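You operate a simulated robot arm through the tools that you are given. There is no shell and no other tool. Be economical: measure what you need, move in short steps, check, and stop when the job is done.

Carry out the task below with a simulated robot arm. There is one attempt and no reset: what you move stays moved.

TASK
Bin the scorched block from the patcher.
Fine: switch off before pulling the slide out, heat knob to 130 C; shut the waste lid; the two blocks beside it stay.
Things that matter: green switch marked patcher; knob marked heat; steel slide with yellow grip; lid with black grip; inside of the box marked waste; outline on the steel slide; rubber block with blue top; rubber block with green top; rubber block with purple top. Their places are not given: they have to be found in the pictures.

It is judged by the outcome, as a careful person would: the job done as asked, and still so three seconds after it is handed in. It fails if anything else is knocked over, pushed out of place, dropped, spilled or broken.

THE ROBOT
A 6-joint arm with a two-finger parallel gripper, fixed in place. Base frame: the origin is at the foot of the arm, x ahead of it, y to its left, z up; the work surface is at about z = 0.802. Lengths are in m, angles in rad, forces in N, time in s.
With the tool pointing down near the work surface it reaches from about 0.26 to 0.68 m from the base axis. Its first joint turns from -1.152 to 1.152 rad. Payload 2.9 kg.
Tool frame: the origin (TCP) lies between the finger pads and is the grasp point; the fingertips stand 0.03 m ahead of it; z points along the fingers, y is the line along which they close. The gripper opens to 0.11 m. The fingers are 0.02 m wide and 0.01 m thick; the gripper's body (0.048 by 0.112 m) begins 0.055 m behind the TCP.
Orientation is told as [roll, pitch, yaw] about the base's x, y, z axes, in that order, counted from this pose: with the fingers straight down and closing along the base's y, the tool's x points along the base's -x, its y along +y and its z along -z.

THE INTERFACE
- The arm moves only by the tool arm_command. Its argument "rows" is a list of rows, each a list of 7 numbers: the shift along the tool's x, y, z in mm, then the turn, a rotation vector about the tool's x, y, z in rad, then the finger opening in mm, from 0 to 110. In form: [[tx, ty, tz, wx, wy, wz, gripper], ...]. A call has 1 to 8 rows; each row shifts and turns the commanded pose from where the row before left it, along the tool's axes as they then stand. A row lasts 0.2 s, in which the tool goes at most 0.05 m and 0.15 rad; a call with a longer step from one row to the next is refused whole, and so is a gripper value outside its range. A pose out of reach is approached as far as the arm can. The call stops where the force on the tool passes 40 N (or 10 N more than at its start, if that is more) or the arm is blocked; 0.2 s more then pass. The fingers move at their own pace (about 0.108 m/s each) and stop on an object; they squeeze with about 44 N. The grip force told is the motor's: it shows also when the fingers shut on nothing. Time passes only in rows, and 0.2 s behind the last, so rows that do not move let the fingers close. It gives the time, the measured TCP pose, the force on the tool (base axes), the opening and the grip force at its end, in the units of the frame above (readings bear some noise).
- Cameras (640 x 400 px; columns grow to the right, rows downward): "scene" is fixed at [0.0774, 0.4311, 1.3868]; the picture's right is [-0.78, -0.63, 0.00], its down [-0.35, 0.43, -0.83] and it looks along [0.52, -0.65, -0.56] (base axes); focal length 309 px, centre (320, 200). "wrist" rides on the gripper at [-0.036, 0, -0.057] in the tool frame; the picture's right is [0.00, -1.00, 0.00], its down [0.97, 0.00, -0.24] and it looks along [0.24, 0.00, 0.97] (tool axes); focal length 218 px, centre (320, 200).
- snapshot(camera): a new picture of that camera. No time passes.
- pixel_to_xyz(camera, pixels): for up to 12 pixels [column, row] of the newest picture of that camera ("zoom" is the newest enlarged one), the place [x, y, z] in the base frame of the surface seen there, good to about 0.002 m. No time passes.
- zoom(camera, box): a new picture of the part [left, top, right, bottom] of that camera's present view, enlarged. No time passes.
- job_done(): hands the job in; it is judged then, once.

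Work in short steps. Measure before you move; look again where a grasp or a placing could have gone wrong, and mend it. You have 80 turns and 54 pictures in all, those below and enlarged ones among them. Open the gripper and draw the arm clear of the work before you hand the job in, unless the task says otherwise; then end with one line.

The tools are called after "Request:" as a command line: name --pt "numbers of a row" for each row, then --argument value for the rest, lists and objects as JSON in quotes. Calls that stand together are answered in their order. arm_command: Moves the arm, as the interface text tells. Its arguments: {"type":"object","properties":{"rows":{"type":"array","items":{"type":"array","items":{"type":"number"}}}},"required":["rows"]} The other tools are called the same way: snapshot (camera) takes a picture; pixel_to_xyz (camera, pixels) gives the place of the surface under pixels of a picture; zoom (camera, box) takes an enlarged picture of a part of a camera's view; job_done () hands the job in.

At the start:

```text
time: 0.0
eef_pos: [0.3667, -0.0235, 1.091]
ee_rot: [-0.001, 0.0, 0.002]
wrist_force: [0.7, -0.1, 0.0]
width: 0.11
finger_force: 0.0
```

scene: 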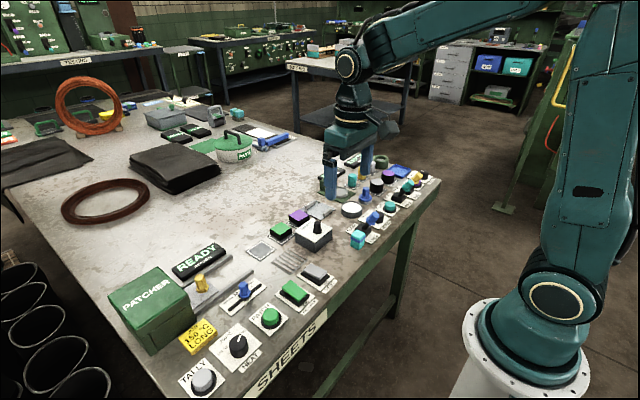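
wrist: 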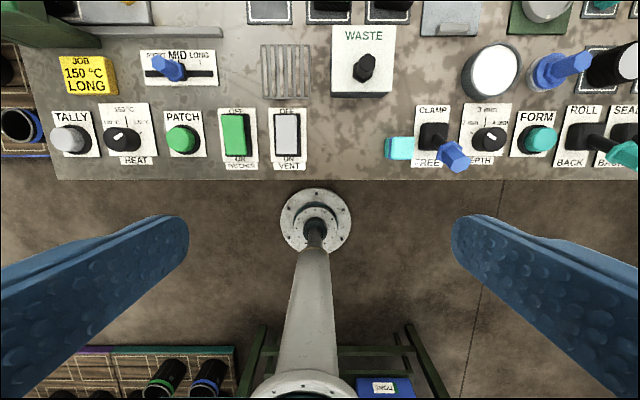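

I start by enlarging the area around the patcher in the scene view and the control row in the wrist view.

Request:
zoom --camera "scene" --box '[100, 190, 360, 400]'

Request:
zoom --camera "wrist" --box '[0, 0, 400, 190]'

```text
1.90 times, centred on (230, 295) of scene
```

zoom: 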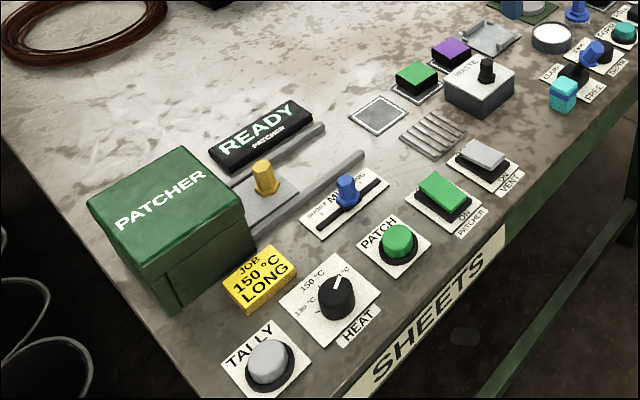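

```text
1.60 times, centred on (200, 95) of wrist
```

zoom: 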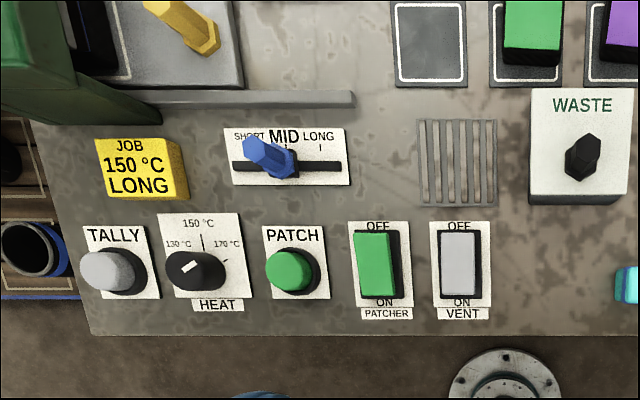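

Next I measure the key points in the wrist view: the switch, knob, slide grip, waste lid and blocks.

Request:
pixel_to_xyz --camera "wrist" --pixels '[[235, 120], [235, 150], [122, 140], [127, 147], [122, 128], [130, 10], [366, 68], [345, 40], [388, 90], [220, 58], [268, 12], [62, 80]]'

Request:
pixel_to_xyz --camera "zoom" --pixels '[[187, 267], [200, 275], [207, 40], [230, 75], [582, 160], [580, 170], [590, 144], [535, 95], [628, 95], [535, 195], [355, 100], [375, 290]]'

Request:
pixel_to_xyz --camera "scene" --pixels '[[201, 277], [199, 287], [318, 224], [314, 235], [296, 228], [324, 245], [282, 230], [299, 216], [260, 250], [185, 306], [200, 262], [150, 300]]'

```text
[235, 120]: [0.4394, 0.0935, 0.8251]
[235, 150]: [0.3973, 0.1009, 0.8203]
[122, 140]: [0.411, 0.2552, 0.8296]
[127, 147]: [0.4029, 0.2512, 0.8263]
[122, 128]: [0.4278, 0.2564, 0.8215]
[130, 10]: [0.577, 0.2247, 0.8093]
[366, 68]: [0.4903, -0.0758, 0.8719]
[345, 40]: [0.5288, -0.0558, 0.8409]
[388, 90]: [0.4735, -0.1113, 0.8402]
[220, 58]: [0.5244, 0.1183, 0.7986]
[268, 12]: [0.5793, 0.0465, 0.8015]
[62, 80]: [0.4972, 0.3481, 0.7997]
```

```text
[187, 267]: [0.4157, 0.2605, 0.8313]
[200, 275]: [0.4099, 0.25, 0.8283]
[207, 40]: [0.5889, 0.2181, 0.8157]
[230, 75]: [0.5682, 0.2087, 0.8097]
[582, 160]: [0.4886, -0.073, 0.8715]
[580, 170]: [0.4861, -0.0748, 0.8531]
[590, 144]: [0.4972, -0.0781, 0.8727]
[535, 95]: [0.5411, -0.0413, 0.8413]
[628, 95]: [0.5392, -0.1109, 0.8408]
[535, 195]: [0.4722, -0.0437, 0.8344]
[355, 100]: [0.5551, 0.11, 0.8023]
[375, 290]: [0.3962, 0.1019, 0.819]
```

```text
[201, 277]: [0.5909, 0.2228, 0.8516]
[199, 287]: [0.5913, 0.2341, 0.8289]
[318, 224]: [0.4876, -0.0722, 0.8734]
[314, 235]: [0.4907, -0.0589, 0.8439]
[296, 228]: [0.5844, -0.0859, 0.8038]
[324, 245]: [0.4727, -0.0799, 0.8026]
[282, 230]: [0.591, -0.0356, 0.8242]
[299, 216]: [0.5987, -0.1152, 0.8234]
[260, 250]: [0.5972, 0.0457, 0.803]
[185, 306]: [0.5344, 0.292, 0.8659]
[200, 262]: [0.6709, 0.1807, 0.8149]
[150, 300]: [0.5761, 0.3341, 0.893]
```

Rocker at about (0.42, 0.098), knob at (0.413, 0.254), slide grip at (0.59, 0.225), waste grip at (0.488, -0.075). I go forward and to the right to look closely at the waste box and its surroundings.

Request:
arm_command --pt "-40 0 0 0 0 0 110" --pt "-40 0 20 0 0 0 110" --pt "-30 -20 20 0 0 0 110" --pt "0 -20 20 0 0 0 110" --pt "0 0 0 0 0 0 110"

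Request:
snapshot --camera "wrist"

Request:
zoom --camera "scene" --box '[240, 170, 400, 270]'

```text
time: 1.2
eef_pos: [0.4774, -0.0642, 1.0334]
ee_rot: [0.0, 0.001, 0.001]
wrist_force: [-1.0, -0.4, 0.2]
width: 0.1102
finger_force: 0.2
```

```text
49 pictures are left
```

wrist: 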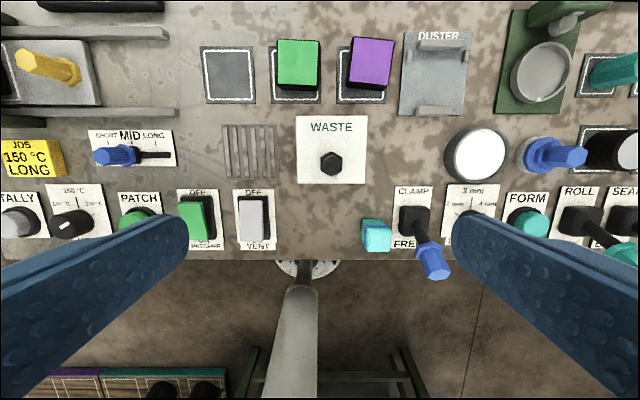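

```text
4.00 times, centred on (320, 220) of scene
```

zoom: 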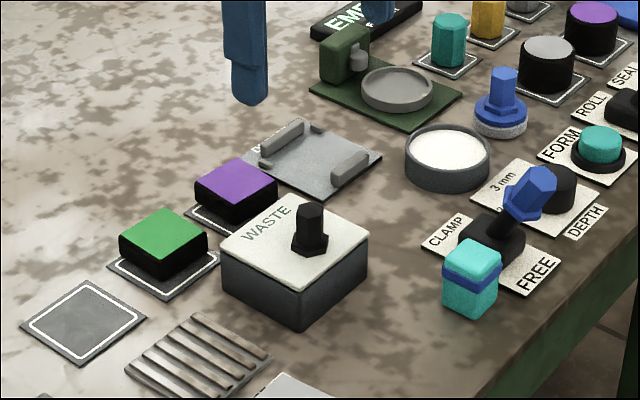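

The lid's black grip sits near the front edge, so it is probably hinged at the back. I do the controls first: close the fingers and hover near the patcher switch and knob for an exact view.

Request:
arm_command --pt "0 40 0 0 0 0 0" --pt "0 45 0 0 0 0 0" --pt "0 45 10 0 0 0 0" --pt "10 40 20 0 0 0 0" --pt "10 20 20 0 0 0 0" --pt "0 0 0 0 0 0 0"

Request:
snapshot --camera "wrist"

```text
time: 2.6
eef_pos: [0.4569, 0.1275, 0.9779]
ee_rot: [0.003, 0.001, 0.001]
wrist_force: [0.5, 0.5, 0.8]
width: 0.0002
finger_force: 37.7
```

```text
47 pictures are left
```

wrist: 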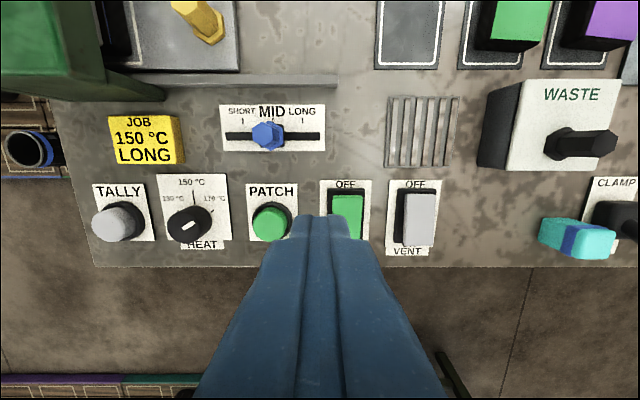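

I measure the visible rocker end at (347,197) and (347,208), the knob's points around (190,225), and the dial labels.

Request:
pixel_to_xyz --camera "wrist" --pixels '[[347, 198], [347, 210], [336, 215], [360, 215], [188, 226], [200, 217], [175, 240], [173, 199], [191, 187], [211, 205], [190, 208], [190, 240]]'

Request:
zoom --camera "wrist" --box '[80, 160, 260, 270]'

```text
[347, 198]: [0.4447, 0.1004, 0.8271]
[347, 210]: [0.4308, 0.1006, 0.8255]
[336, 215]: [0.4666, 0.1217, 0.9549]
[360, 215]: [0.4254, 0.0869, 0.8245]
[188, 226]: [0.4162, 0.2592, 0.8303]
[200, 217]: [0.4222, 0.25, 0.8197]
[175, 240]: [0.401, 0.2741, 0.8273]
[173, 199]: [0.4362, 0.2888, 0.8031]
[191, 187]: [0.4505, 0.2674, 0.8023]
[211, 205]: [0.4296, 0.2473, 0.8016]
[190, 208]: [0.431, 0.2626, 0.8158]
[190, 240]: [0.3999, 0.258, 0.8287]
```

```text
3.56 times, centred on (170, 215) of wrist
```

zoom: 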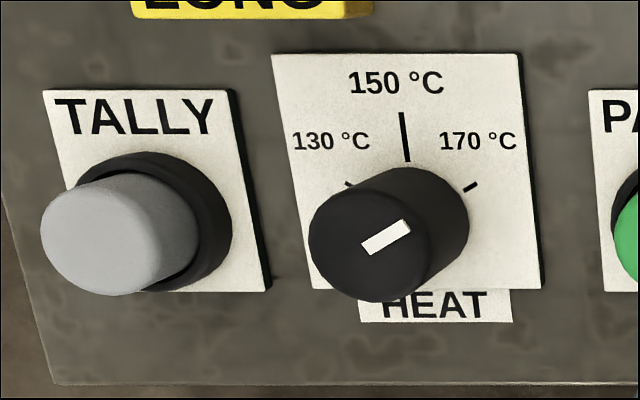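

The pointer stands at 170 °C, so 130 °C needs about 120° counter-clockwise. First I press the OFF (far) end of the patcher rocker at (0.437, 0.100, 0.827) with closed fingers.

Request:
arm_command --pt "18 -28 20 0 0 0 0" --pt "0 0 40 0 0 0 0" --pt "0 0 40 0 0 0 0" --pt "0 0 10 0 0 0 0" --pt "0 0 6 0 0 0 0" --pt "0 0 5 0 0 0 0" --pt "0 0 4 0 0 0 0"

```text
time: 4.2
eef_pos: [0.4417, 0.0996, 0.8564]
ee_rot: [0.001, -0.004, 0.0]
wrist_force: [0.2, -1.5, 0.6]
width: 0.0
finger_force: 37.7
```

Tip is about at the rocker surface with no force yet; I press down further in small steps.

Request:
arm_command --pt "1 0 4 0 0 0 0" --pt "0 0 4 0 0 0 0" --pt "0 0 3 0 0 0 0"

Request:
zoom --camera "scene" --box '[220, 240, 360, 330]'

```text
time: 4.8
eef_pos: [0.4398, 0.0995, 0.8529]
ee_rot: [0.0, -0.002, 0.0]
wrist_force: [-1.4, -0.6, 5.3]
width: 0.0
finger_force: 38.0
stopped in row 2: the force on the tool passed its limit (the readings are from after the stop); the commanded pose is now the measured one
```

```text
4.44 times, centred on (290, 285) of scene
```

zoom: 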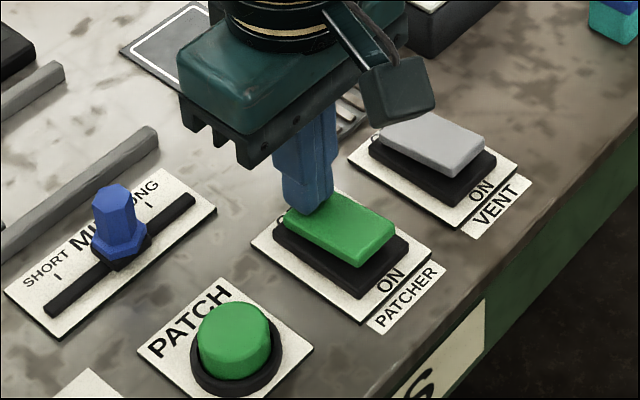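

The press hit the force limit and the near (ON) end now looks raised. I lift and compare.

Request:
arm_command --pt "0 0 -30 0 0 0 0" --pt "0 20 -40 0 0 0 0" --pt "-20 40 -10 0 0 0 0" --pt "0 30 0 0 0 0 0" --pt "0 0 0 0 0 0 0"

Request:
zoom --camera "scene" --box '[180, 240, 360, 360]'

Request:
snapshot --camera "wrist"

```text
time: 6.0
eef_pos: [0.4592, 0.1883, 0.9328]
ee_rot: [0.001, -0.004, -0.002]
wrist_force: [-0.3, -0.5, 0.0]
width: 0.0001
finger_force: 37.9
```

```text
3.33 times, centred on (270, 300) of scene
```

zoom: 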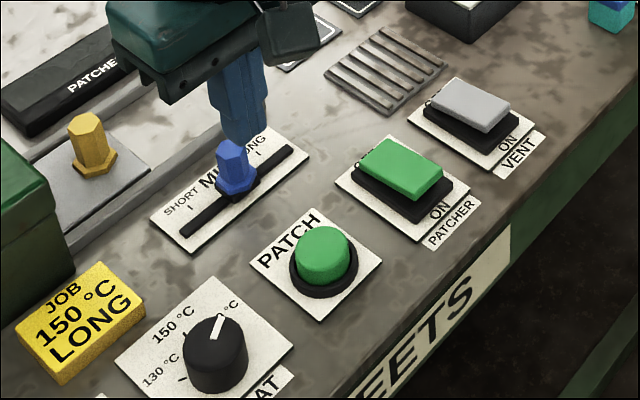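

```text
43 pictures are left
```

wrist: 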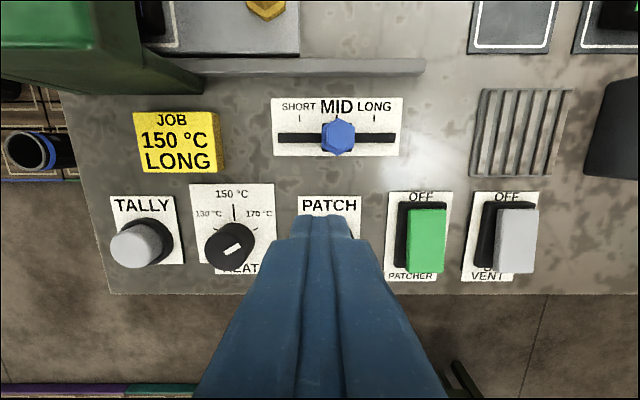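

I verify the rocker tilt by height at both ends of green (428,215)/(425,268) and grey (518,214)/(516,268), and the READY sign later. I also measure the knob from here.

Request:
pixel_to_xyz --camera "wrist" --pixels '[[428, 215], [425, 268], [518, 214], [516, 268], [231, 247], [208, 250], [252, 247], [232, 268], [239, 228], [215, 235], [255, 255]]'

Request:
zoom --camera "wrist" --box '[180, 180, 300, 280]'

```text
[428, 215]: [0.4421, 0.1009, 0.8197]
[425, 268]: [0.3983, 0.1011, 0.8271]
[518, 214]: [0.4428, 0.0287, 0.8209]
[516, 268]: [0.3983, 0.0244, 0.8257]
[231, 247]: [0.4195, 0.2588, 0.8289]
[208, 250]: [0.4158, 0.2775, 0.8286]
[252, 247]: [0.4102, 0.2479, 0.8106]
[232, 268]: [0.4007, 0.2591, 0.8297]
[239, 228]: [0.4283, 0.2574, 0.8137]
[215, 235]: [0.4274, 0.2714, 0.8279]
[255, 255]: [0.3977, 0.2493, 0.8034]
```

```text
4.00 times, centred on (240, 230) of wrist
```

zoom: 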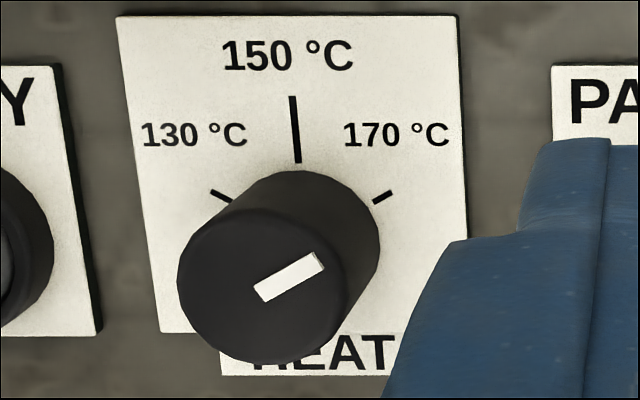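

Rocker is OFF: far end 0.820, near end 0.827, same as the vent. Knob axis ≈ (0.416, 0.264), about 35 mm wide, top 0.829. I move above it, pre-turn -60°, and open to 64 mm.

Request:
arm_command --pt "22 38 0 0 0 0 0" --pt "21 37.7 0 0 0 0 64" --pt "0 0 0 0 0 0.1496 64" --pt "0 0 0 0 0 0.1496 64" --pt "0 0 0 0 0 0.1496 64" --pt "0 0 0 0 0 0.1496 64" --pt "0 0 0 0 0 0.1496 64" --pt "0 0 0 0 0 0.1496 64"

Request:
arm_command --pt "0 0 0 0 0 0.1496 64" --pt "0 0 0 0 0 0 64"

Request:
snapshot --camera "wrist"

```text
time: 7.8
eef_pos: [0.4158, 0.2654, 0.9319]
ee_rot: [0.005, -0.003, -0.9]
wrist_force: [0.4, -0.8, 0.5]
width: 0.064
finger_force: 0.0
```

```text
time: 8.4
eef_pos: [0.416, 0.2633, 0.932]
ee_rot: [0.004, -0.002, -1.049]
wrist_force: [-0.3, 0.3, 0.6]
width: 0.0638
finger_force: 0.1
```

```text
41 pictures are left
```

wrist: 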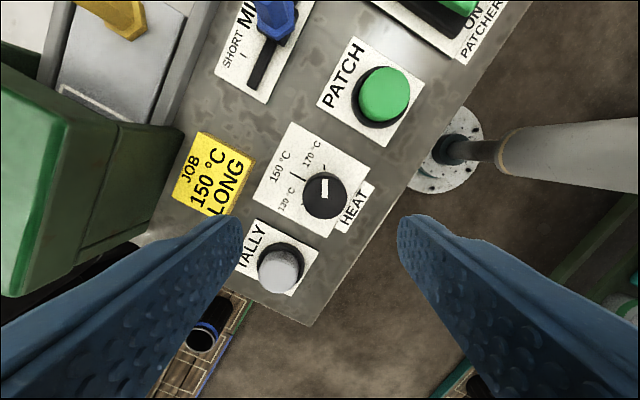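

The knob sits at about (325,195), nearly under the TCP's projection at (320,193). I measure its top edges to centre exactly, and check the nearby patcher edges.

Request:
zoom --camera "wrist" --box '[280, 165, 376, 225]'

Request:
pixel_to_xyz --camera "wrist" --pixels '[[325, 180], [325, 210], [308, 197], [342, 192], [325, 195], [180, 150], [115, 130], [280, 270]]'

```text
6.67 times, centred on (328, 195) of wrist
```

zoom: 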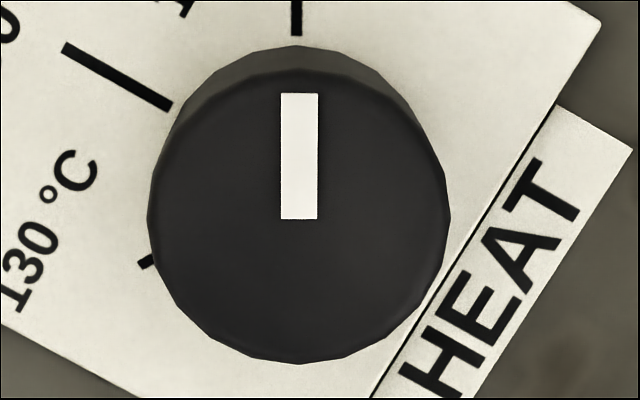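

```text
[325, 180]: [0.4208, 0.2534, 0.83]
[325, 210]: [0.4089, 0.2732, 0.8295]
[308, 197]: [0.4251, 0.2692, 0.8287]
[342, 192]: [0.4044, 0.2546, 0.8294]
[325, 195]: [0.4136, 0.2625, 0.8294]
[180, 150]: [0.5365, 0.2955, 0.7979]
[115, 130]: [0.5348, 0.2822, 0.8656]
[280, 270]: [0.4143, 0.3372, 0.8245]
```

Knob centre ≈ (0.4127, 0.264), diameter ~35 mm. Shift 2.3/-2.5 mm in the tool frame, go down to TCP z 0.838 and close.

Request:
arm_command --pt "2.3 -2.5 34 0 0 0 64" --pt "0 0 35 0 0 0 64" --pt "0 0 25 0 0 0 64" --pt "0 0 0 0 0 0 64" --pt "0 0 0 0 0 0 34" --pt "0 0 0 0 0 0 30" --pt "0 0 0 0 0 0 30"

```text
time: 10.0
eef_pos: [0.4107, 0.2665, 0.836]
ee_rot: [0.001, -0.003, -1.047]
wrist_force: [-10.7, -6.8, -1.8]
width: 0.0345
finger_force: 45.2
```

Gripped at 34.5 mm. I turn counter-clockwise by 120° in two calls.

Request:
arm_command --pt "0 0 0 0 0 -0.1496 30" --pt "0 0 0 0 0 -0.1496 30" --pt "0 0 0 0 0 -0.1496 30" --pt "0 0 0 0 0 -0.1496 30" --pt "0 0 0 0 0 -0.1496 30" --pt "0 0 0 0 0 -0.1496 30" --pt "0 0 0 0 0 -0.1496 30"

Request:
arm_command --pt "0 0 0 0 0 -0.1496 30" --pt "0 0 0 0 0 -0.1496 30" --pt "0 0 0 0 0 -0.1496 30" --pt "0 0 0 0 0 -0.1496 30" --pt "0 0 0 0 0 -0.1496 30" --pt "0 0 0 0 0 -0.1496 30" --pt "0 0 0 0 0 -0.1496 30" --pt "0 0 0 0 0 0 30"

```text
time: 11.6
eef_pos: [0.4107, 0.2646, 0.8362]
ee_rot: [-0.002, 0.002, 0.005]
wrist_force: [-12.2, 4.8, -31.1]
width: 0.0347
finger_force: 45.3
```

```text
time: 13.4
eef_pos: [0.4127, 0.2638, 0.8345]
ee_rot: [0.001, 0.004, 1.048]
wrist_force: [-15.2, 4.8, -27.5]
width: 0.0344
finger_force: 44.9
```

Turned fully to +60°. I open to 64 mm, lift, and check the pointer.

Request:
arm_command --pt "0 0 0 0 0 0 64" --pt "0 0 0 0 0 0 64" --pt "0 0 -30 0 0 0 64" --pt "0 0 -40 0 0 0 64" --pt "0 0 -40 0 0 0 64" --pt "0 0 0 0 0 0 64"

Request:
snapshot --camera "wrist"

Request:
zoom --camera "scene" --box '[100, 230, 340, 390]'

```text
time: 14.8
eef_pos: [0.4138, 0.2666, 0.9507]
ee_rot: [-0.003, 0.0, 1.047]
wrist_force: [0.7, 0.3, 0.1]
width: 0.0641
finger_force: 0.1
```

```text
39 pictures are left
```

wrist: 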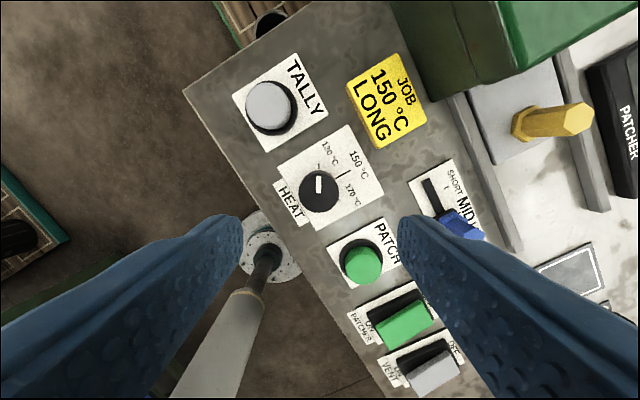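

```text
2.50 times, centred on (220, 310) of scene
```

zoom: 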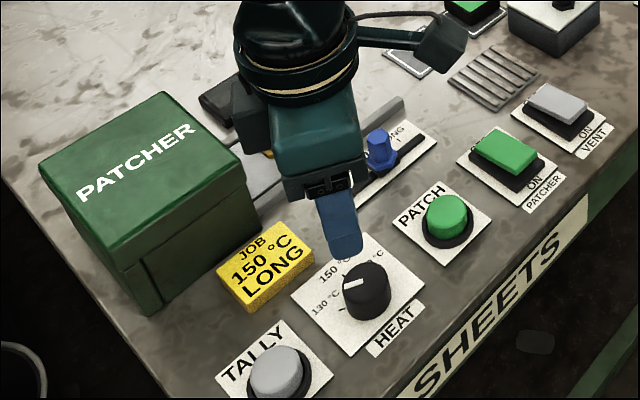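

I check the pointer's alignment with the 130 tick.

Request:
zoom --camera "wrist" --box '[270, 130, 382, 220]'

```text
4.44 times, centred on (326, 175) of wrist
```

zoom: 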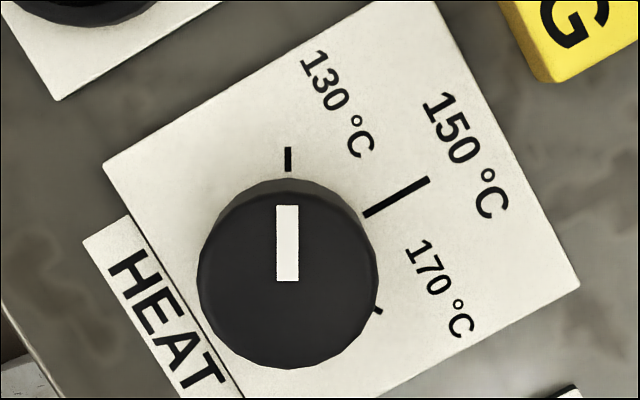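

Pointer is exactly at 130 °C. Now I raise the arm and turn to yaw -90° so the fingers close along x on the slide's grip, with the camera side away from the patcher.

Request:
arm_command --pt "0 0 -40 0 0 0.1496 64" --pt "0 0 -30 0 0 0.1496 64" --pt "0 0 0 0 0 0.1496 64" --pt "0 0 0 0 0 0.1496 64" --pt "0 0 0 0 0 0.1496 64" --pt "0 0 0 0 0 0.1496 64" --pt "0 0 0 0 0 0.1496 64"

Request:
arm_command --pt "-45 -15 0 0 0 0 64" --pt "-45 -15 0 0 0 0.146 64" --pt "0 0 0 0 0 0.1496 64" --pt "0 0 0 0 0 0.1496 64" --pt "0 0 0 0 0 0.1496 64" --pt "0 0 0 0 0 0.1496 64" --pt "0 0 0 0 0 0.1496 64"

Request:
arm_command --pt "0 0 0 0 0 0.1496 64" --pt "0 0 0 0 0 0.1496 64" --pt "0 0 0 0 0 0.1496 64" --pt "0 0 0 0 0 0.1496 64" --pt "0 0 0 0 0 0.0784 64" --pt "0 0 0 0 0 0 64"

Request:
snapshot --camera "wrist"

```text
time: 16.4
eef_pos: [0.4137, 0.2665, 1.0176]
ee_rot: [0.001, -0.004, -0.004]
wrist_force: [-0.5, -0.1, -0.4]
width: 0.0638
finger_force: 0.0
```

```text
time: 18.0
eef_pos: [0.5019, 0.2342, 1.0182]
ee_rot: [0.003, -0.001, -0.898]
wrist_force: [0.2, 0.3, -0.4]
width: 0.0638
finger_force: 0.1
```

```text
time: 19.4
eef_pos: [0.5037, 0.2357, 1.0178]
ee_rot: [0.004, 0.0, -1.574]
wrist_force: [-0.3, 0.3, 0.7]
width: 0.0641
finger_force: 0.1
```

```text
36 pictures are left
```

wrist: 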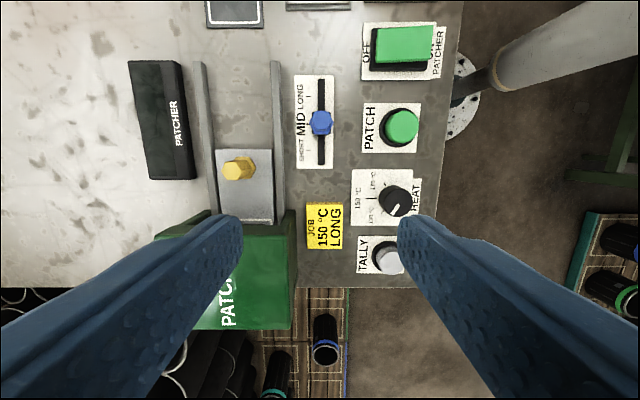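

The READY sign has gone dark and the slide with yellow grip shows at (240,167). I measure the grip, slide edges and patcher face.

Request:
pixel_to_xyz --camera "wrist" --pixels '[[235, 168], [248, 165], [225, 155], [265, 155], [222, 210], [270, 212], [285, 215], [285, 225], [200, 70], [277, 65], [165, 120], [230, 262]]'

Request:
zoom --camera "wrist" --box '[160, 50, 320, 250]'

```text
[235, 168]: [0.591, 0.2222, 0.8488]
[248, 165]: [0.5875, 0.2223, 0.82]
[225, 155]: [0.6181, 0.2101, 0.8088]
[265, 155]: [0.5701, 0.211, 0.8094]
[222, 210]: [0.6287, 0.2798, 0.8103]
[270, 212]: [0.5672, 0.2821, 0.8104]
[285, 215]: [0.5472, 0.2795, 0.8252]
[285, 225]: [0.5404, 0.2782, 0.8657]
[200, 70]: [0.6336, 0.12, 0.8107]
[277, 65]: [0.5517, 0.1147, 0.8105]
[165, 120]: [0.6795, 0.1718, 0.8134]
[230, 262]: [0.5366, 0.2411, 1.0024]
```

```text
2.00 times, centred on (240, 150) of wrist
```

zoom: 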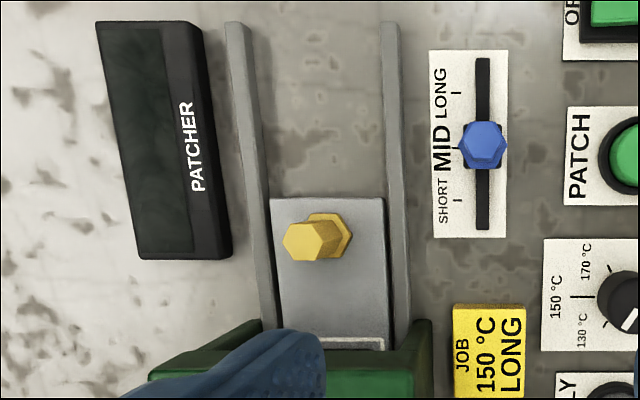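

Grip centre (0.591, 0.222), top 0.850, slide face 0.809. I move above it with a 46 mm opening, then down to TCP z 0.846.

Request:
arm_command --pt "-6 44 0 0 0 0 46" --pt "-7.7 43.3 0 0 0 0 46" --pt "0 0 45 0 0 0 46" --pt "0 0 45 0 0 0 46" --pt "0 0 40 0 0 0 46" --pt "0 0 20 0 0 0 46" --pt "0 0 0 0 0 0 46"

Request:
zoom --camera "scene" --box '[130, 220, 290, 340]'

Request:
snapshot --camera "wrist"

```text
time: 21.0
eef_pos: [0.589, 0.2241, 0.8661]
ee_rot: [0.004, 0.001, -1.571]
wrist_force: [0.3, 0.3, -0.4]
width: 0.0461
finger_force: 0.0
```

```text
3.33 times, centred on (210, 280) of scene
```

zoom: 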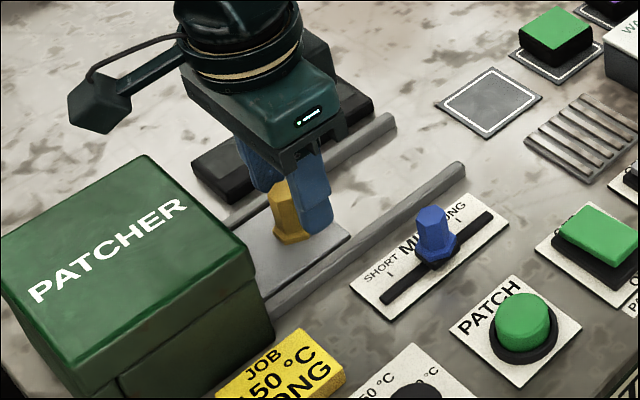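

```text
33 pictures are left
```

wrist: 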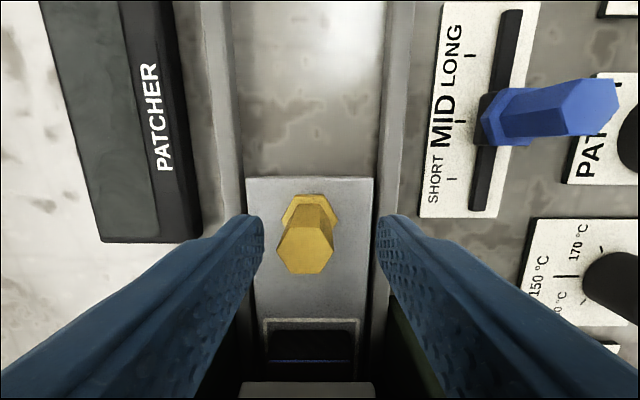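

The grip's top at (305,250) is about 4-5 mm toward +x of centre. I shift tool y by +4 mm, lower 20 mm and close.

Request:
arm_command --pt "0 4 10 0 0 0 46" --pt "0 0 11 0 0 0 46" --pt "0 0 0 0 0 0 46" --pt "0 0 0 0 0 0 10" --pt "0 0 0 0 0 0 10" --pt "0 0 0 0 0 0 10"

```text
time: 22.4
eef_pos: [0.5941, 0.2237, 0.8471]
ee_rot: [0.004, 0.002, -1.57]
wrist_force: [2.4, -0.6, -2.5]
width: 0.0215
finger_force: 45.3
```

Gripped at 21.5 mm with almost no side force. I pull the slide toward -y (tool -x) in moderate steps.

Request:
arm_command --pt "-8 0 0 0 0 0 10" --pt "-12 0 0 0 0 0 10" --pt "-15 0 0 0 0 0 10" --pt "-15 0 0 0 0 0 10" --pt "-15 0 0 0 0 0 10" --pt "-10 0 0 0 0 0 10" --pt "0 0 0 0 0 0 10"

Request:
snapshot --camera "scene"

```text
time: 24.0
eef_pos: [0.5949, 0.1475, 0.8464]
ee_rot: [0.004, 0.0, -1.569]
wrist_force: [16.9, -0.3, -15.1]
width: 0.0216
finger_force: 45.4
```

```text
32 pictures are left
```

scene: 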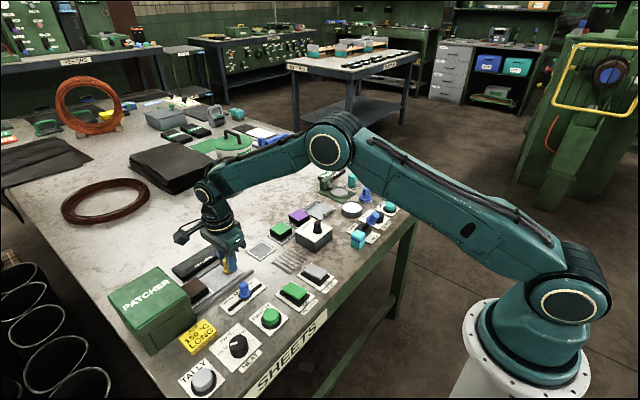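

The slide moved 76 mm. I look at the slide from the wrist and scene to see whether the block is clear of the patcher.

Request:
zoom --camera "scene" --box '[130, 220, 290, 320]'

Request:
snapshot --camera "wrist"

```text
4.00 times, centred on (210, 270) of scene
```

zoom: 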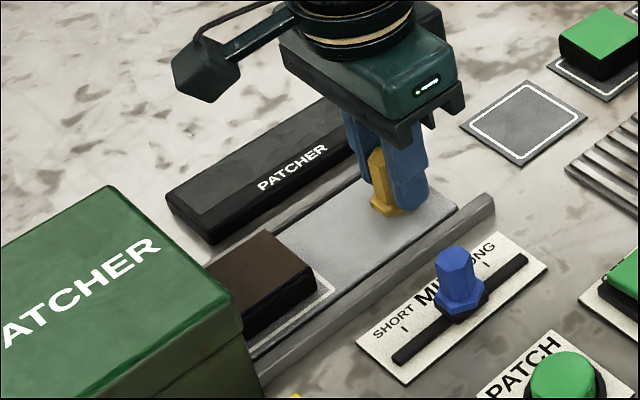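

```text
30 pictures are left
```

wrist: 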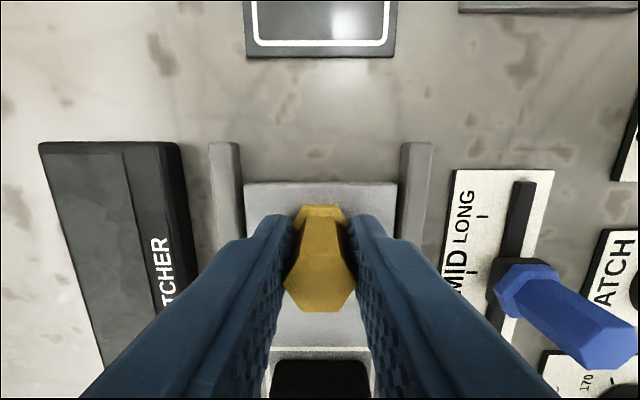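

The scorched block is partly out. Pull further until the slide's end stop.

Request:
arm_command --pt "-10 0 0 0 0 0 10" --pt "-10 0 0 0 0 0 10" --pt "-8 0 0 0 0 0 10" --pt "0 0 0 0 0 0 10"

Request:
zoom --camera "scene" --box '[130, 220, 290, 320]'

```text
time: 25.1
eef_pos: [0.5947, 0.1221, 0.847]
ee_rot: [0.006, 0.001, -1.564]
wrist_force: [9.9, 3.6, -6.5]
width: 0.0219
finger_force: 44.8
stopped in row 4: the force on the tool passed its limit (the readings are from after the stop); the commanded pose is now the measured one
```

```text
4.00 times, centred on (210, 270) of scene
```

zoom: 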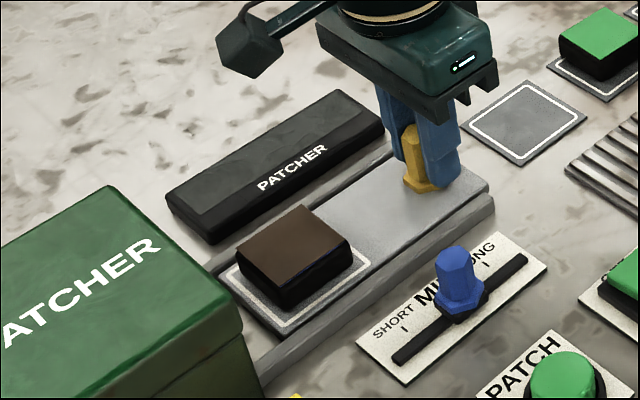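

The end stop is reached and the block stands clear on the slide. I release the grip, lift, and carry on to the waste lid, turning back to yaw 0.

Request:
arm_command --pt "0 0 0 0 0 0 46" --pt "0 0 0 0 0 0 46" --pt "0 0 -40 0 0 0 60" --pt "0 0 -45 0 0 0 60" --pt "0 0 -40 0 0 0 60" --pt "-40 -20 0 0 0 -0.1496 60" --pt "0 0 0 0 0 -0.1496 60" --pt "0 0 0 0 0 -0.1496 60"

Request:
arm_command --pt "0 0 0 0 0 -0.1496 60" --pt "0 0 0 0 0 -0.1496 60" --pt "0 0 0 0 0 -0.1496 60" --pt "0 0 0 0 0 -0.1496 60" --pt "0 0 0 0 0 -0.1496 60" --pt "0 0 0 0 0 -0.1496 60" --pt "0 0 0 0 0 -0.1496 60" --pt "0 0 0 0 0 -0.074 60"

Request:
arm_command --pt "20 -45 0 0 0 0 60" --pt "20 -45 0 0 0 0 60" --pt "20 -45 0 0 0 0 60" --pt "13 -20 20 0 0 0 60" --pt "0 0 0 0 0 0 60"

Request:
snapshot --camera "wrist"

```text
time: 26.9
eef_pos: [0.5734, 0.0839, 0.9707]
ee_rot: [0.006, 0.001, -1.113]
wrist_force: [-0.1, -0.7, 0.1]
width: 0.0601
finger_force: 0.1
```

```text
time: 28.8
eef_pos: [0.5751, 0.0815, 0.9726]
ee_rot: [0.004, -0.005, 0.01]
wrist_force: [0.1, -0.1, 0.0]
width: 0.0599
finger_force: 0.1
```

```text
time: 29.9
eef_pos: [0.499, -0.0737, 0.9514]
ee_rot: [0.004, -0.006, 0.008]
wrist_force: [-0.6, -0.3, -0.4]
width: 0.0599
finger_force: 0.1
```

```text
28 pictures are left
```

wrist: 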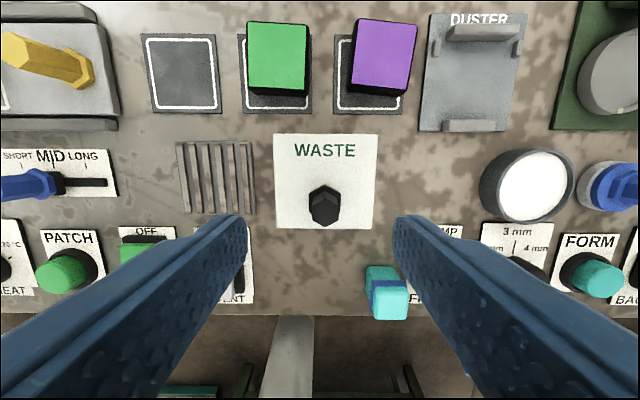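

I measure the handle and the box's corners here.

Request:
pixel_to_xyz --camera "wrist" --pixels '[[325, 210], [325, 190], [313, 205], [337, 205], [325, 222], [275, 135], [376, 137], [373, 226], [278, 226], [387, 300], [280, 50], [385, 50]]'

Request:
zoom --camera "wrist" --box '[260, 120, 396, 240]'

```text
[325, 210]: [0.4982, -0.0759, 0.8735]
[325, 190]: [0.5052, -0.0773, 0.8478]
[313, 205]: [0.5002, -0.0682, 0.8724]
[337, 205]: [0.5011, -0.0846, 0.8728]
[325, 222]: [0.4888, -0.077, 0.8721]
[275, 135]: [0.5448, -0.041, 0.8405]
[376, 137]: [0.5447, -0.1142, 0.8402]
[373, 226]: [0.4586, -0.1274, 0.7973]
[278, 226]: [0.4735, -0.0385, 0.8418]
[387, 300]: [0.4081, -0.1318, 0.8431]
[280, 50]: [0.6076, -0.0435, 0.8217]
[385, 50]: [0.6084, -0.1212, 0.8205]
```

```text
3.33 times, centred on (328, 180) of wrist
```

zoom: 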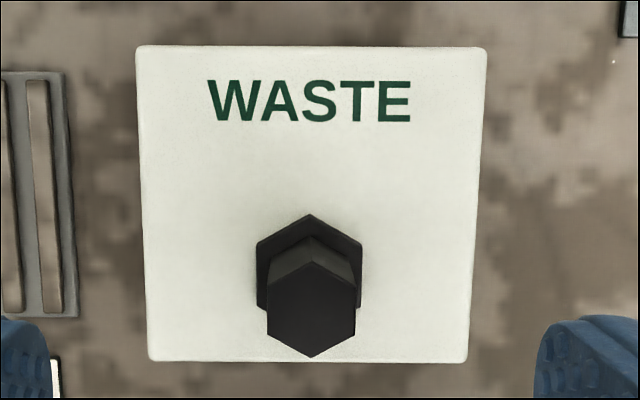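

Handle centre ≈ (0.497, -0.0765), z 0.841–0.873. Lower to TCP z 0.876 and close on it.

Request:
arm_command --pt "2 -2.8 35 0 0 0 46" --pt "0 0 30 0 0 0 46" --pt "0 0 10 0 0 0 46" --pt "0 0 0 0 0 0 46" --pt "0 0 0 0 0 0 10" --pt "0 0 0 0 0 0 10" --pt "0 0 0 0 0 0 10"

Request:
arm_command --pt "0 0 -4 0 0 0 10" --pt "0 0 -4 0 0 0 10" --pt "0 0 -4 0 0 0 10" --pt "0 0 0 0 0 0 10"

Request:
zoom --camera "scene" --box '[260, 170, 380, 270]'

```text
time: 31.6
eef_pos: [0.4993, -0.0758, 0.8768]
ee_rot: [0.003, -0.005, 0.002]
wrist_force: [-0.6, -11.9, -7.2]
width: 0.0197
finger_force: 44.9
```

```text
time: 32.1
eef_pos: [0.4965, -0.076, 0.877]
ee_rot: [0.001, 0.007, 0.002]
wrist_force: [0.4, -1.4, -1.9]
width: 0.0196
finger_force: 44.6
stopped in row 2: the force on the tool passed its limit (the readings are from after the stop); the commanded pose is now the measured one
```

```text
4.00 times, centred on (320, 220) of scene
```

zoom: 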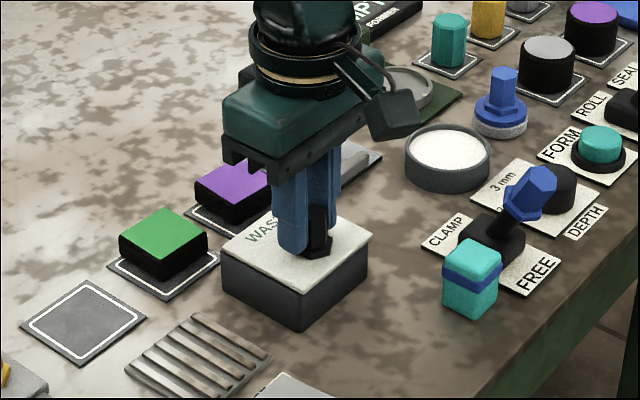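

The lid doesn't lift straight up, so it slides or is hinged. I gently test sliding toward -x (front), then the other directions.

Request:
arm_command --pt "3 0 0 0 0 0 10" --pt "3 0 0 0 0 0 10" --pt "0 0 0 0 0 0 10"

Request:
arm_command --pt "-6 0 0 0 0 0 10" --pt "-3 0 0 0 0 0 10" --pt "-3 0 0 0 0 0 10" --pt "0 0 0 0 0 0 10"

```text
time: 32.9
eef_pos: [0.49, -0.0768, 0.8765]
ee_rot: [0.001, 0.006, 0.0]
wrist_force: [-0.1, -3.6, 0.2]
width: 0.0198
finger_force: 45.2
```

```text
time: 33.9
eef_pos: [0.5001, -0.0764, 0.8782]
ee_rot: [0.0, 0.012, 0.0]
wrist_force: [-25.8, -8.0, 13.9]
width: 0.0191
finger_force: 44.5
```

The lid moves freely toward -x and stops going +x: it slides to the front. I slide 25 mm in -x and look.

Request:
arm_command --pt "5 0 1 0 0 0 10" --pt "8 0 0 0 0 0 10" --pt "8 0 0 0 0 0 10" --pt "8 0 0 0 0 0 10" --pt "0 0 0 0 0 0 10"

Request:
zoom --camera "scene" --box '[260, 170, 380, 270]'

```text
time: 35.1
eef_pos: [0.4752, -0.0766, 0.8764]
ee_rot: [0.002, -0.002, 0.005]
wrist_force: [0.7, -2.4, 30.6]
width: 0.0195
finger_force: 44.9
```

```text
4.00 times, centred on (320, 220) of scene
```

zoom: 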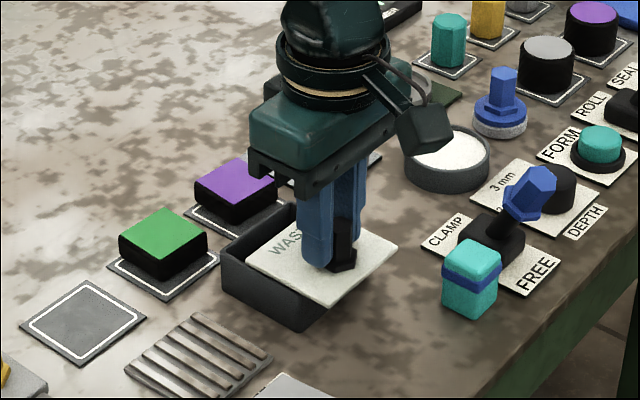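

It slides open toward the front. Before going on I measure the teal piece near its path and the scorched block's size.

Request:
snapshot --camera "scene"

Request:
zoom --camera "scene" --box '[330, 200, 410, 250]'

Request:
pixel_to_xyz --camera "zoom" --pixels '[[182, 260], [182, 290], [230, 230], [280, 250], [275, 290], [170, 300], [240, 330], [120, 200], [100, 180]]'

Request:
pixel_to_xyz --camera "scene" --pixels '[[203, 271], [190, 282], [206, 281], [217, 280], [203, 296], [200, 281], [340, 233], [359, 232], [344, 247]]'

```text
24 pictures are left
```

scene: 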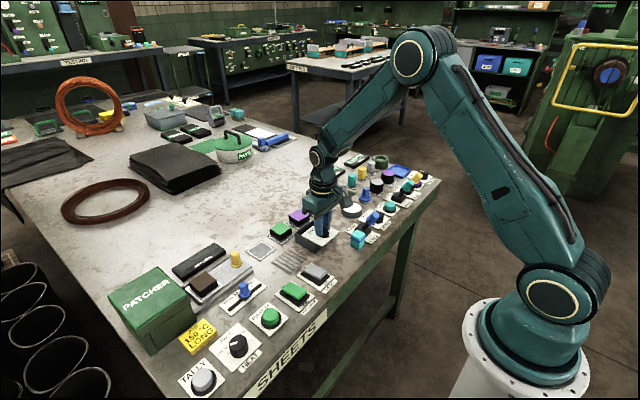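

```text
8.00 times, centred on (370, 225) of scene
```

zoom: 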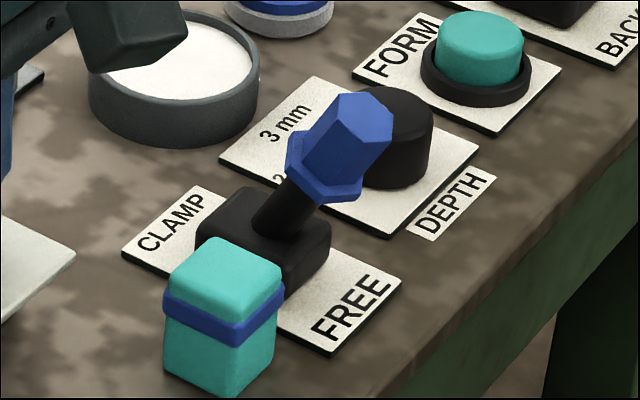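

```text
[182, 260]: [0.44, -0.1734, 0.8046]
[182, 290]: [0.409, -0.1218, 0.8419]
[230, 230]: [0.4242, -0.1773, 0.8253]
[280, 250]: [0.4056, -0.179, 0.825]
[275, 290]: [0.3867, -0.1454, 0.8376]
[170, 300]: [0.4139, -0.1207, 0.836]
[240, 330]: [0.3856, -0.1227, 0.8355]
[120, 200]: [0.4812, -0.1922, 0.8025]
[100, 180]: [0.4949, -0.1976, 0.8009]
```

```text
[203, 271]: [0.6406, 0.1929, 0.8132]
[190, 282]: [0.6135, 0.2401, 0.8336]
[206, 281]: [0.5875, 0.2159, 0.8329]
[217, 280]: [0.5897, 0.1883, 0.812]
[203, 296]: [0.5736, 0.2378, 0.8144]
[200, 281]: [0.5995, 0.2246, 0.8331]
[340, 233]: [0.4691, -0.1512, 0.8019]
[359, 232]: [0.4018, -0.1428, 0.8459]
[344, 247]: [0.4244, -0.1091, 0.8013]
```

The teal piece's near face is at y ≈ -0.121, the lid edge at -0.114, so the path is clear. I slide the lid further open, easing off the downward load.

Request:
arm_command --pt "6 0 -2.5 0 0 0 10" --pt "8 0 0 0 0 0 10" --pt "8 0 0 0 0 0 10" --pt "8 0 0 0 0 0 10" --pt "8 0 0 0 0 0 10" --pt "8 0 0 0 0 0 10" --pt "0 0 0 0 0 0 10"

Request:
zoom --camera "scene" --box '[260, 170, 380, 270]'

```text
time: 36.7
eef_pos: [0.4293, -0.077, 0.8775]
ee_rot: [0.001, -0.004, 0.001]
wrist_force: [29.1, -5.5, -28.0]
width: 0.0196
finger_force: 45.2
```

```text
4.00 times, centred on (320, 220) of scene
```

zoom: 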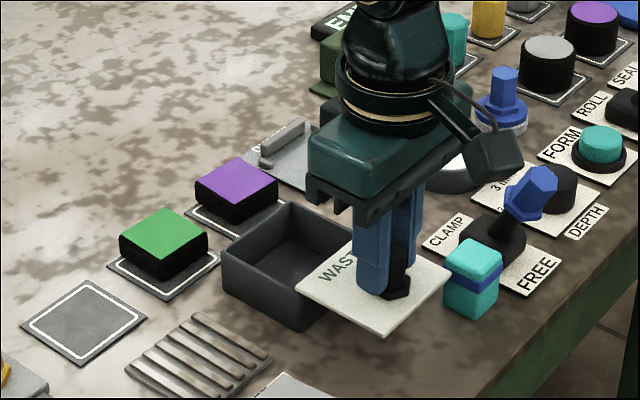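

The lid is open. I release it, lift, and go above the slide to view the block.

Request:
arm_command --pt "0 0 0 0 0 0 46" --pt "0 0 0 0 0 0 46" --pt "0 0 -40 0 0 0 46" --pt "0 0 -45 0 0 0 80" --pt "-30 35 -35 0 0 0 80" --pt "-30 35 0 0 0 0 80" --pt "-30 35 0 0 0 0 80" --pt "-30 35 0 0 0 0 80"

Request:
snapshot --camera "scene"

Request:
arm_command --pt "-20 45 0 0 0 0 80" --pt "-20 45 0 0 0 0 80" --pt "-8 45 0 0 0 0 80" --pt "0 25 0 0 0 0 80" --pt "0 0 0 0 0 0 80"

Request:
snapshot --camera "wrist"

```text
refused: row 5 steps farther than a row can; nothing moved
```

```text
21 pictures are left
```

scene: 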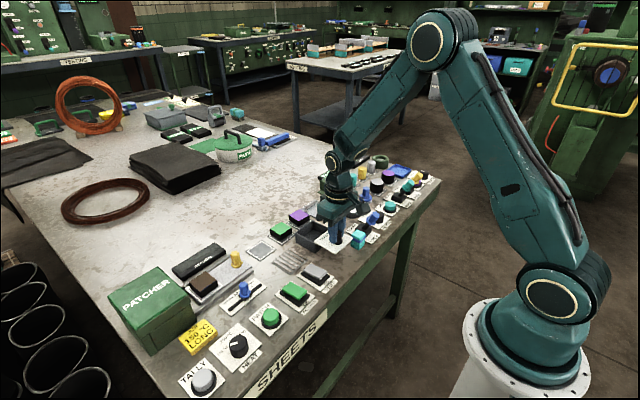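

```text
time: 37.2
eef_pos: [0.449, -0.0371, 0.8777]
ee_rot: [-0.025, 0.014, -0.037]
wrist_force: [-0.5, -37.5, -7.6]
width: 0.0983
finger_force: 19.1
stopped in row 2: the force on the tool passed its limit (the readings are from after the stop); the commanded pose is now the measured one
```

```text
20 pictures are left
```

wrist: 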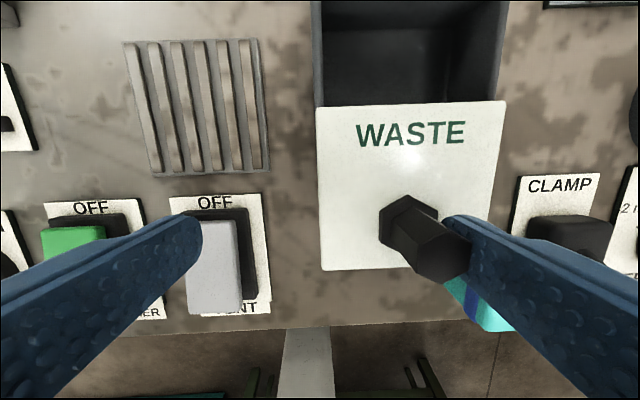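

The first call was refused (step too long) and the follow-up ran anyway, so a finger pressed the lid handle sideways until the force stop; the lid still looks in line with the box. I back off 8 mm in -y, then lift straight up. From now on I send moves one at a time.

Request:
arm_command --pt "0 -8 0 0 0 0 98" --pt "0 0 -10 0 0 0 98" --pt "0 0 -40 0 0 0 98" --pt "0 0 -45 0 0 0 80" --pt "0 0 -30 0 0 0 80" --pt "0 0 0 0 0 0 80"

Request:
snapshot --camera "wrist"

```text
time: 38.6
eef_pos: [0.4481, -0.0376, 1.0039]
ee_rot: [-0.017, 0.012, -0.023]
wrist_force: [0.5, -0.3, -0.8]
width: 0.0799
finger_force: 0.0
```

```text
19 pictures are left
```

wrist: 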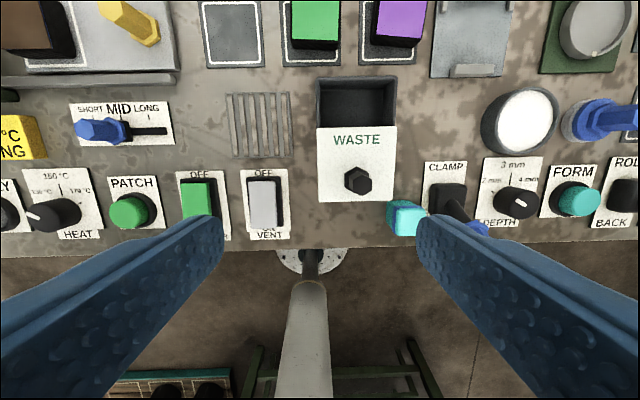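

The lid is straight. I check the teal piece's position and the box opening.

Request:
pixel_to_xyz --camera "wrist" --pixels '[[390, 218], [405, 215], [405, 232], [394, 201], [319, 201], [318, 128], [396, 127], [325, 122], [388, 122], [388, 88], [328, 88], [357, 100]]'

Request:
zoom --camera "wrist" --box '[300, 70, 460, 250]'

Request:
zoom --camera "scene" --box '[260, 190, 400, 270]'

```text
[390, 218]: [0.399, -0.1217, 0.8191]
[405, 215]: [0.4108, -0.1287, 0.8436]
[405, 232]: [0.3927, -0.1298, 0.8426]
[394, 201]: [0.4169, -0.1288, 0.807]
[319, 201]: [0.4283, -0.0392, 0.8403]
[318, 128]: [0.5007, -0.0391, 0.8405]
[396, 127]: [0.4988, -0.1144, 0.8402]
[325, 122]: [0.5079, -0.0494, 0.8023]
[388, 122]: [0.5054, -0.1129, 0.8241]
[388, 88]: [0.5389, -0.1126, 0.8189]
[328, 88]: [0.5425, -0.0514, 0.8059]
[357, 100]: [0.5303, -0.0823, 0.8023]
```

```text
2.22 times, centred on (380, 160) of wrist
```

zoom: 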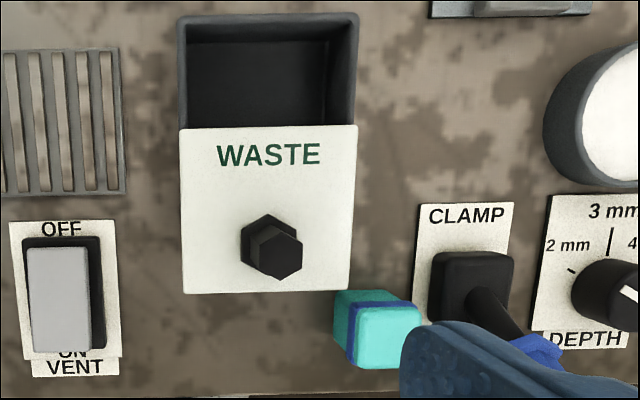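

```text
4.57 times, centred on (330, 230) of scene
```

zoom: 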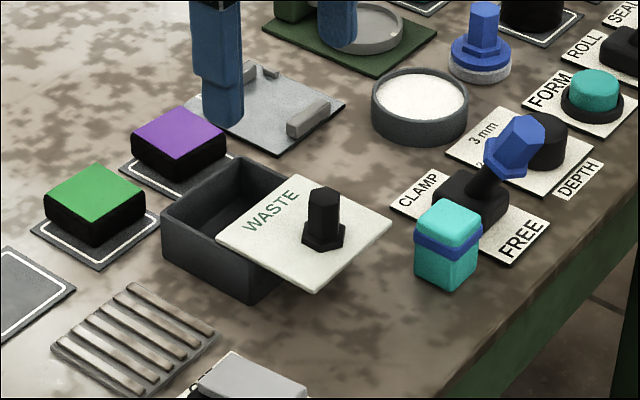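

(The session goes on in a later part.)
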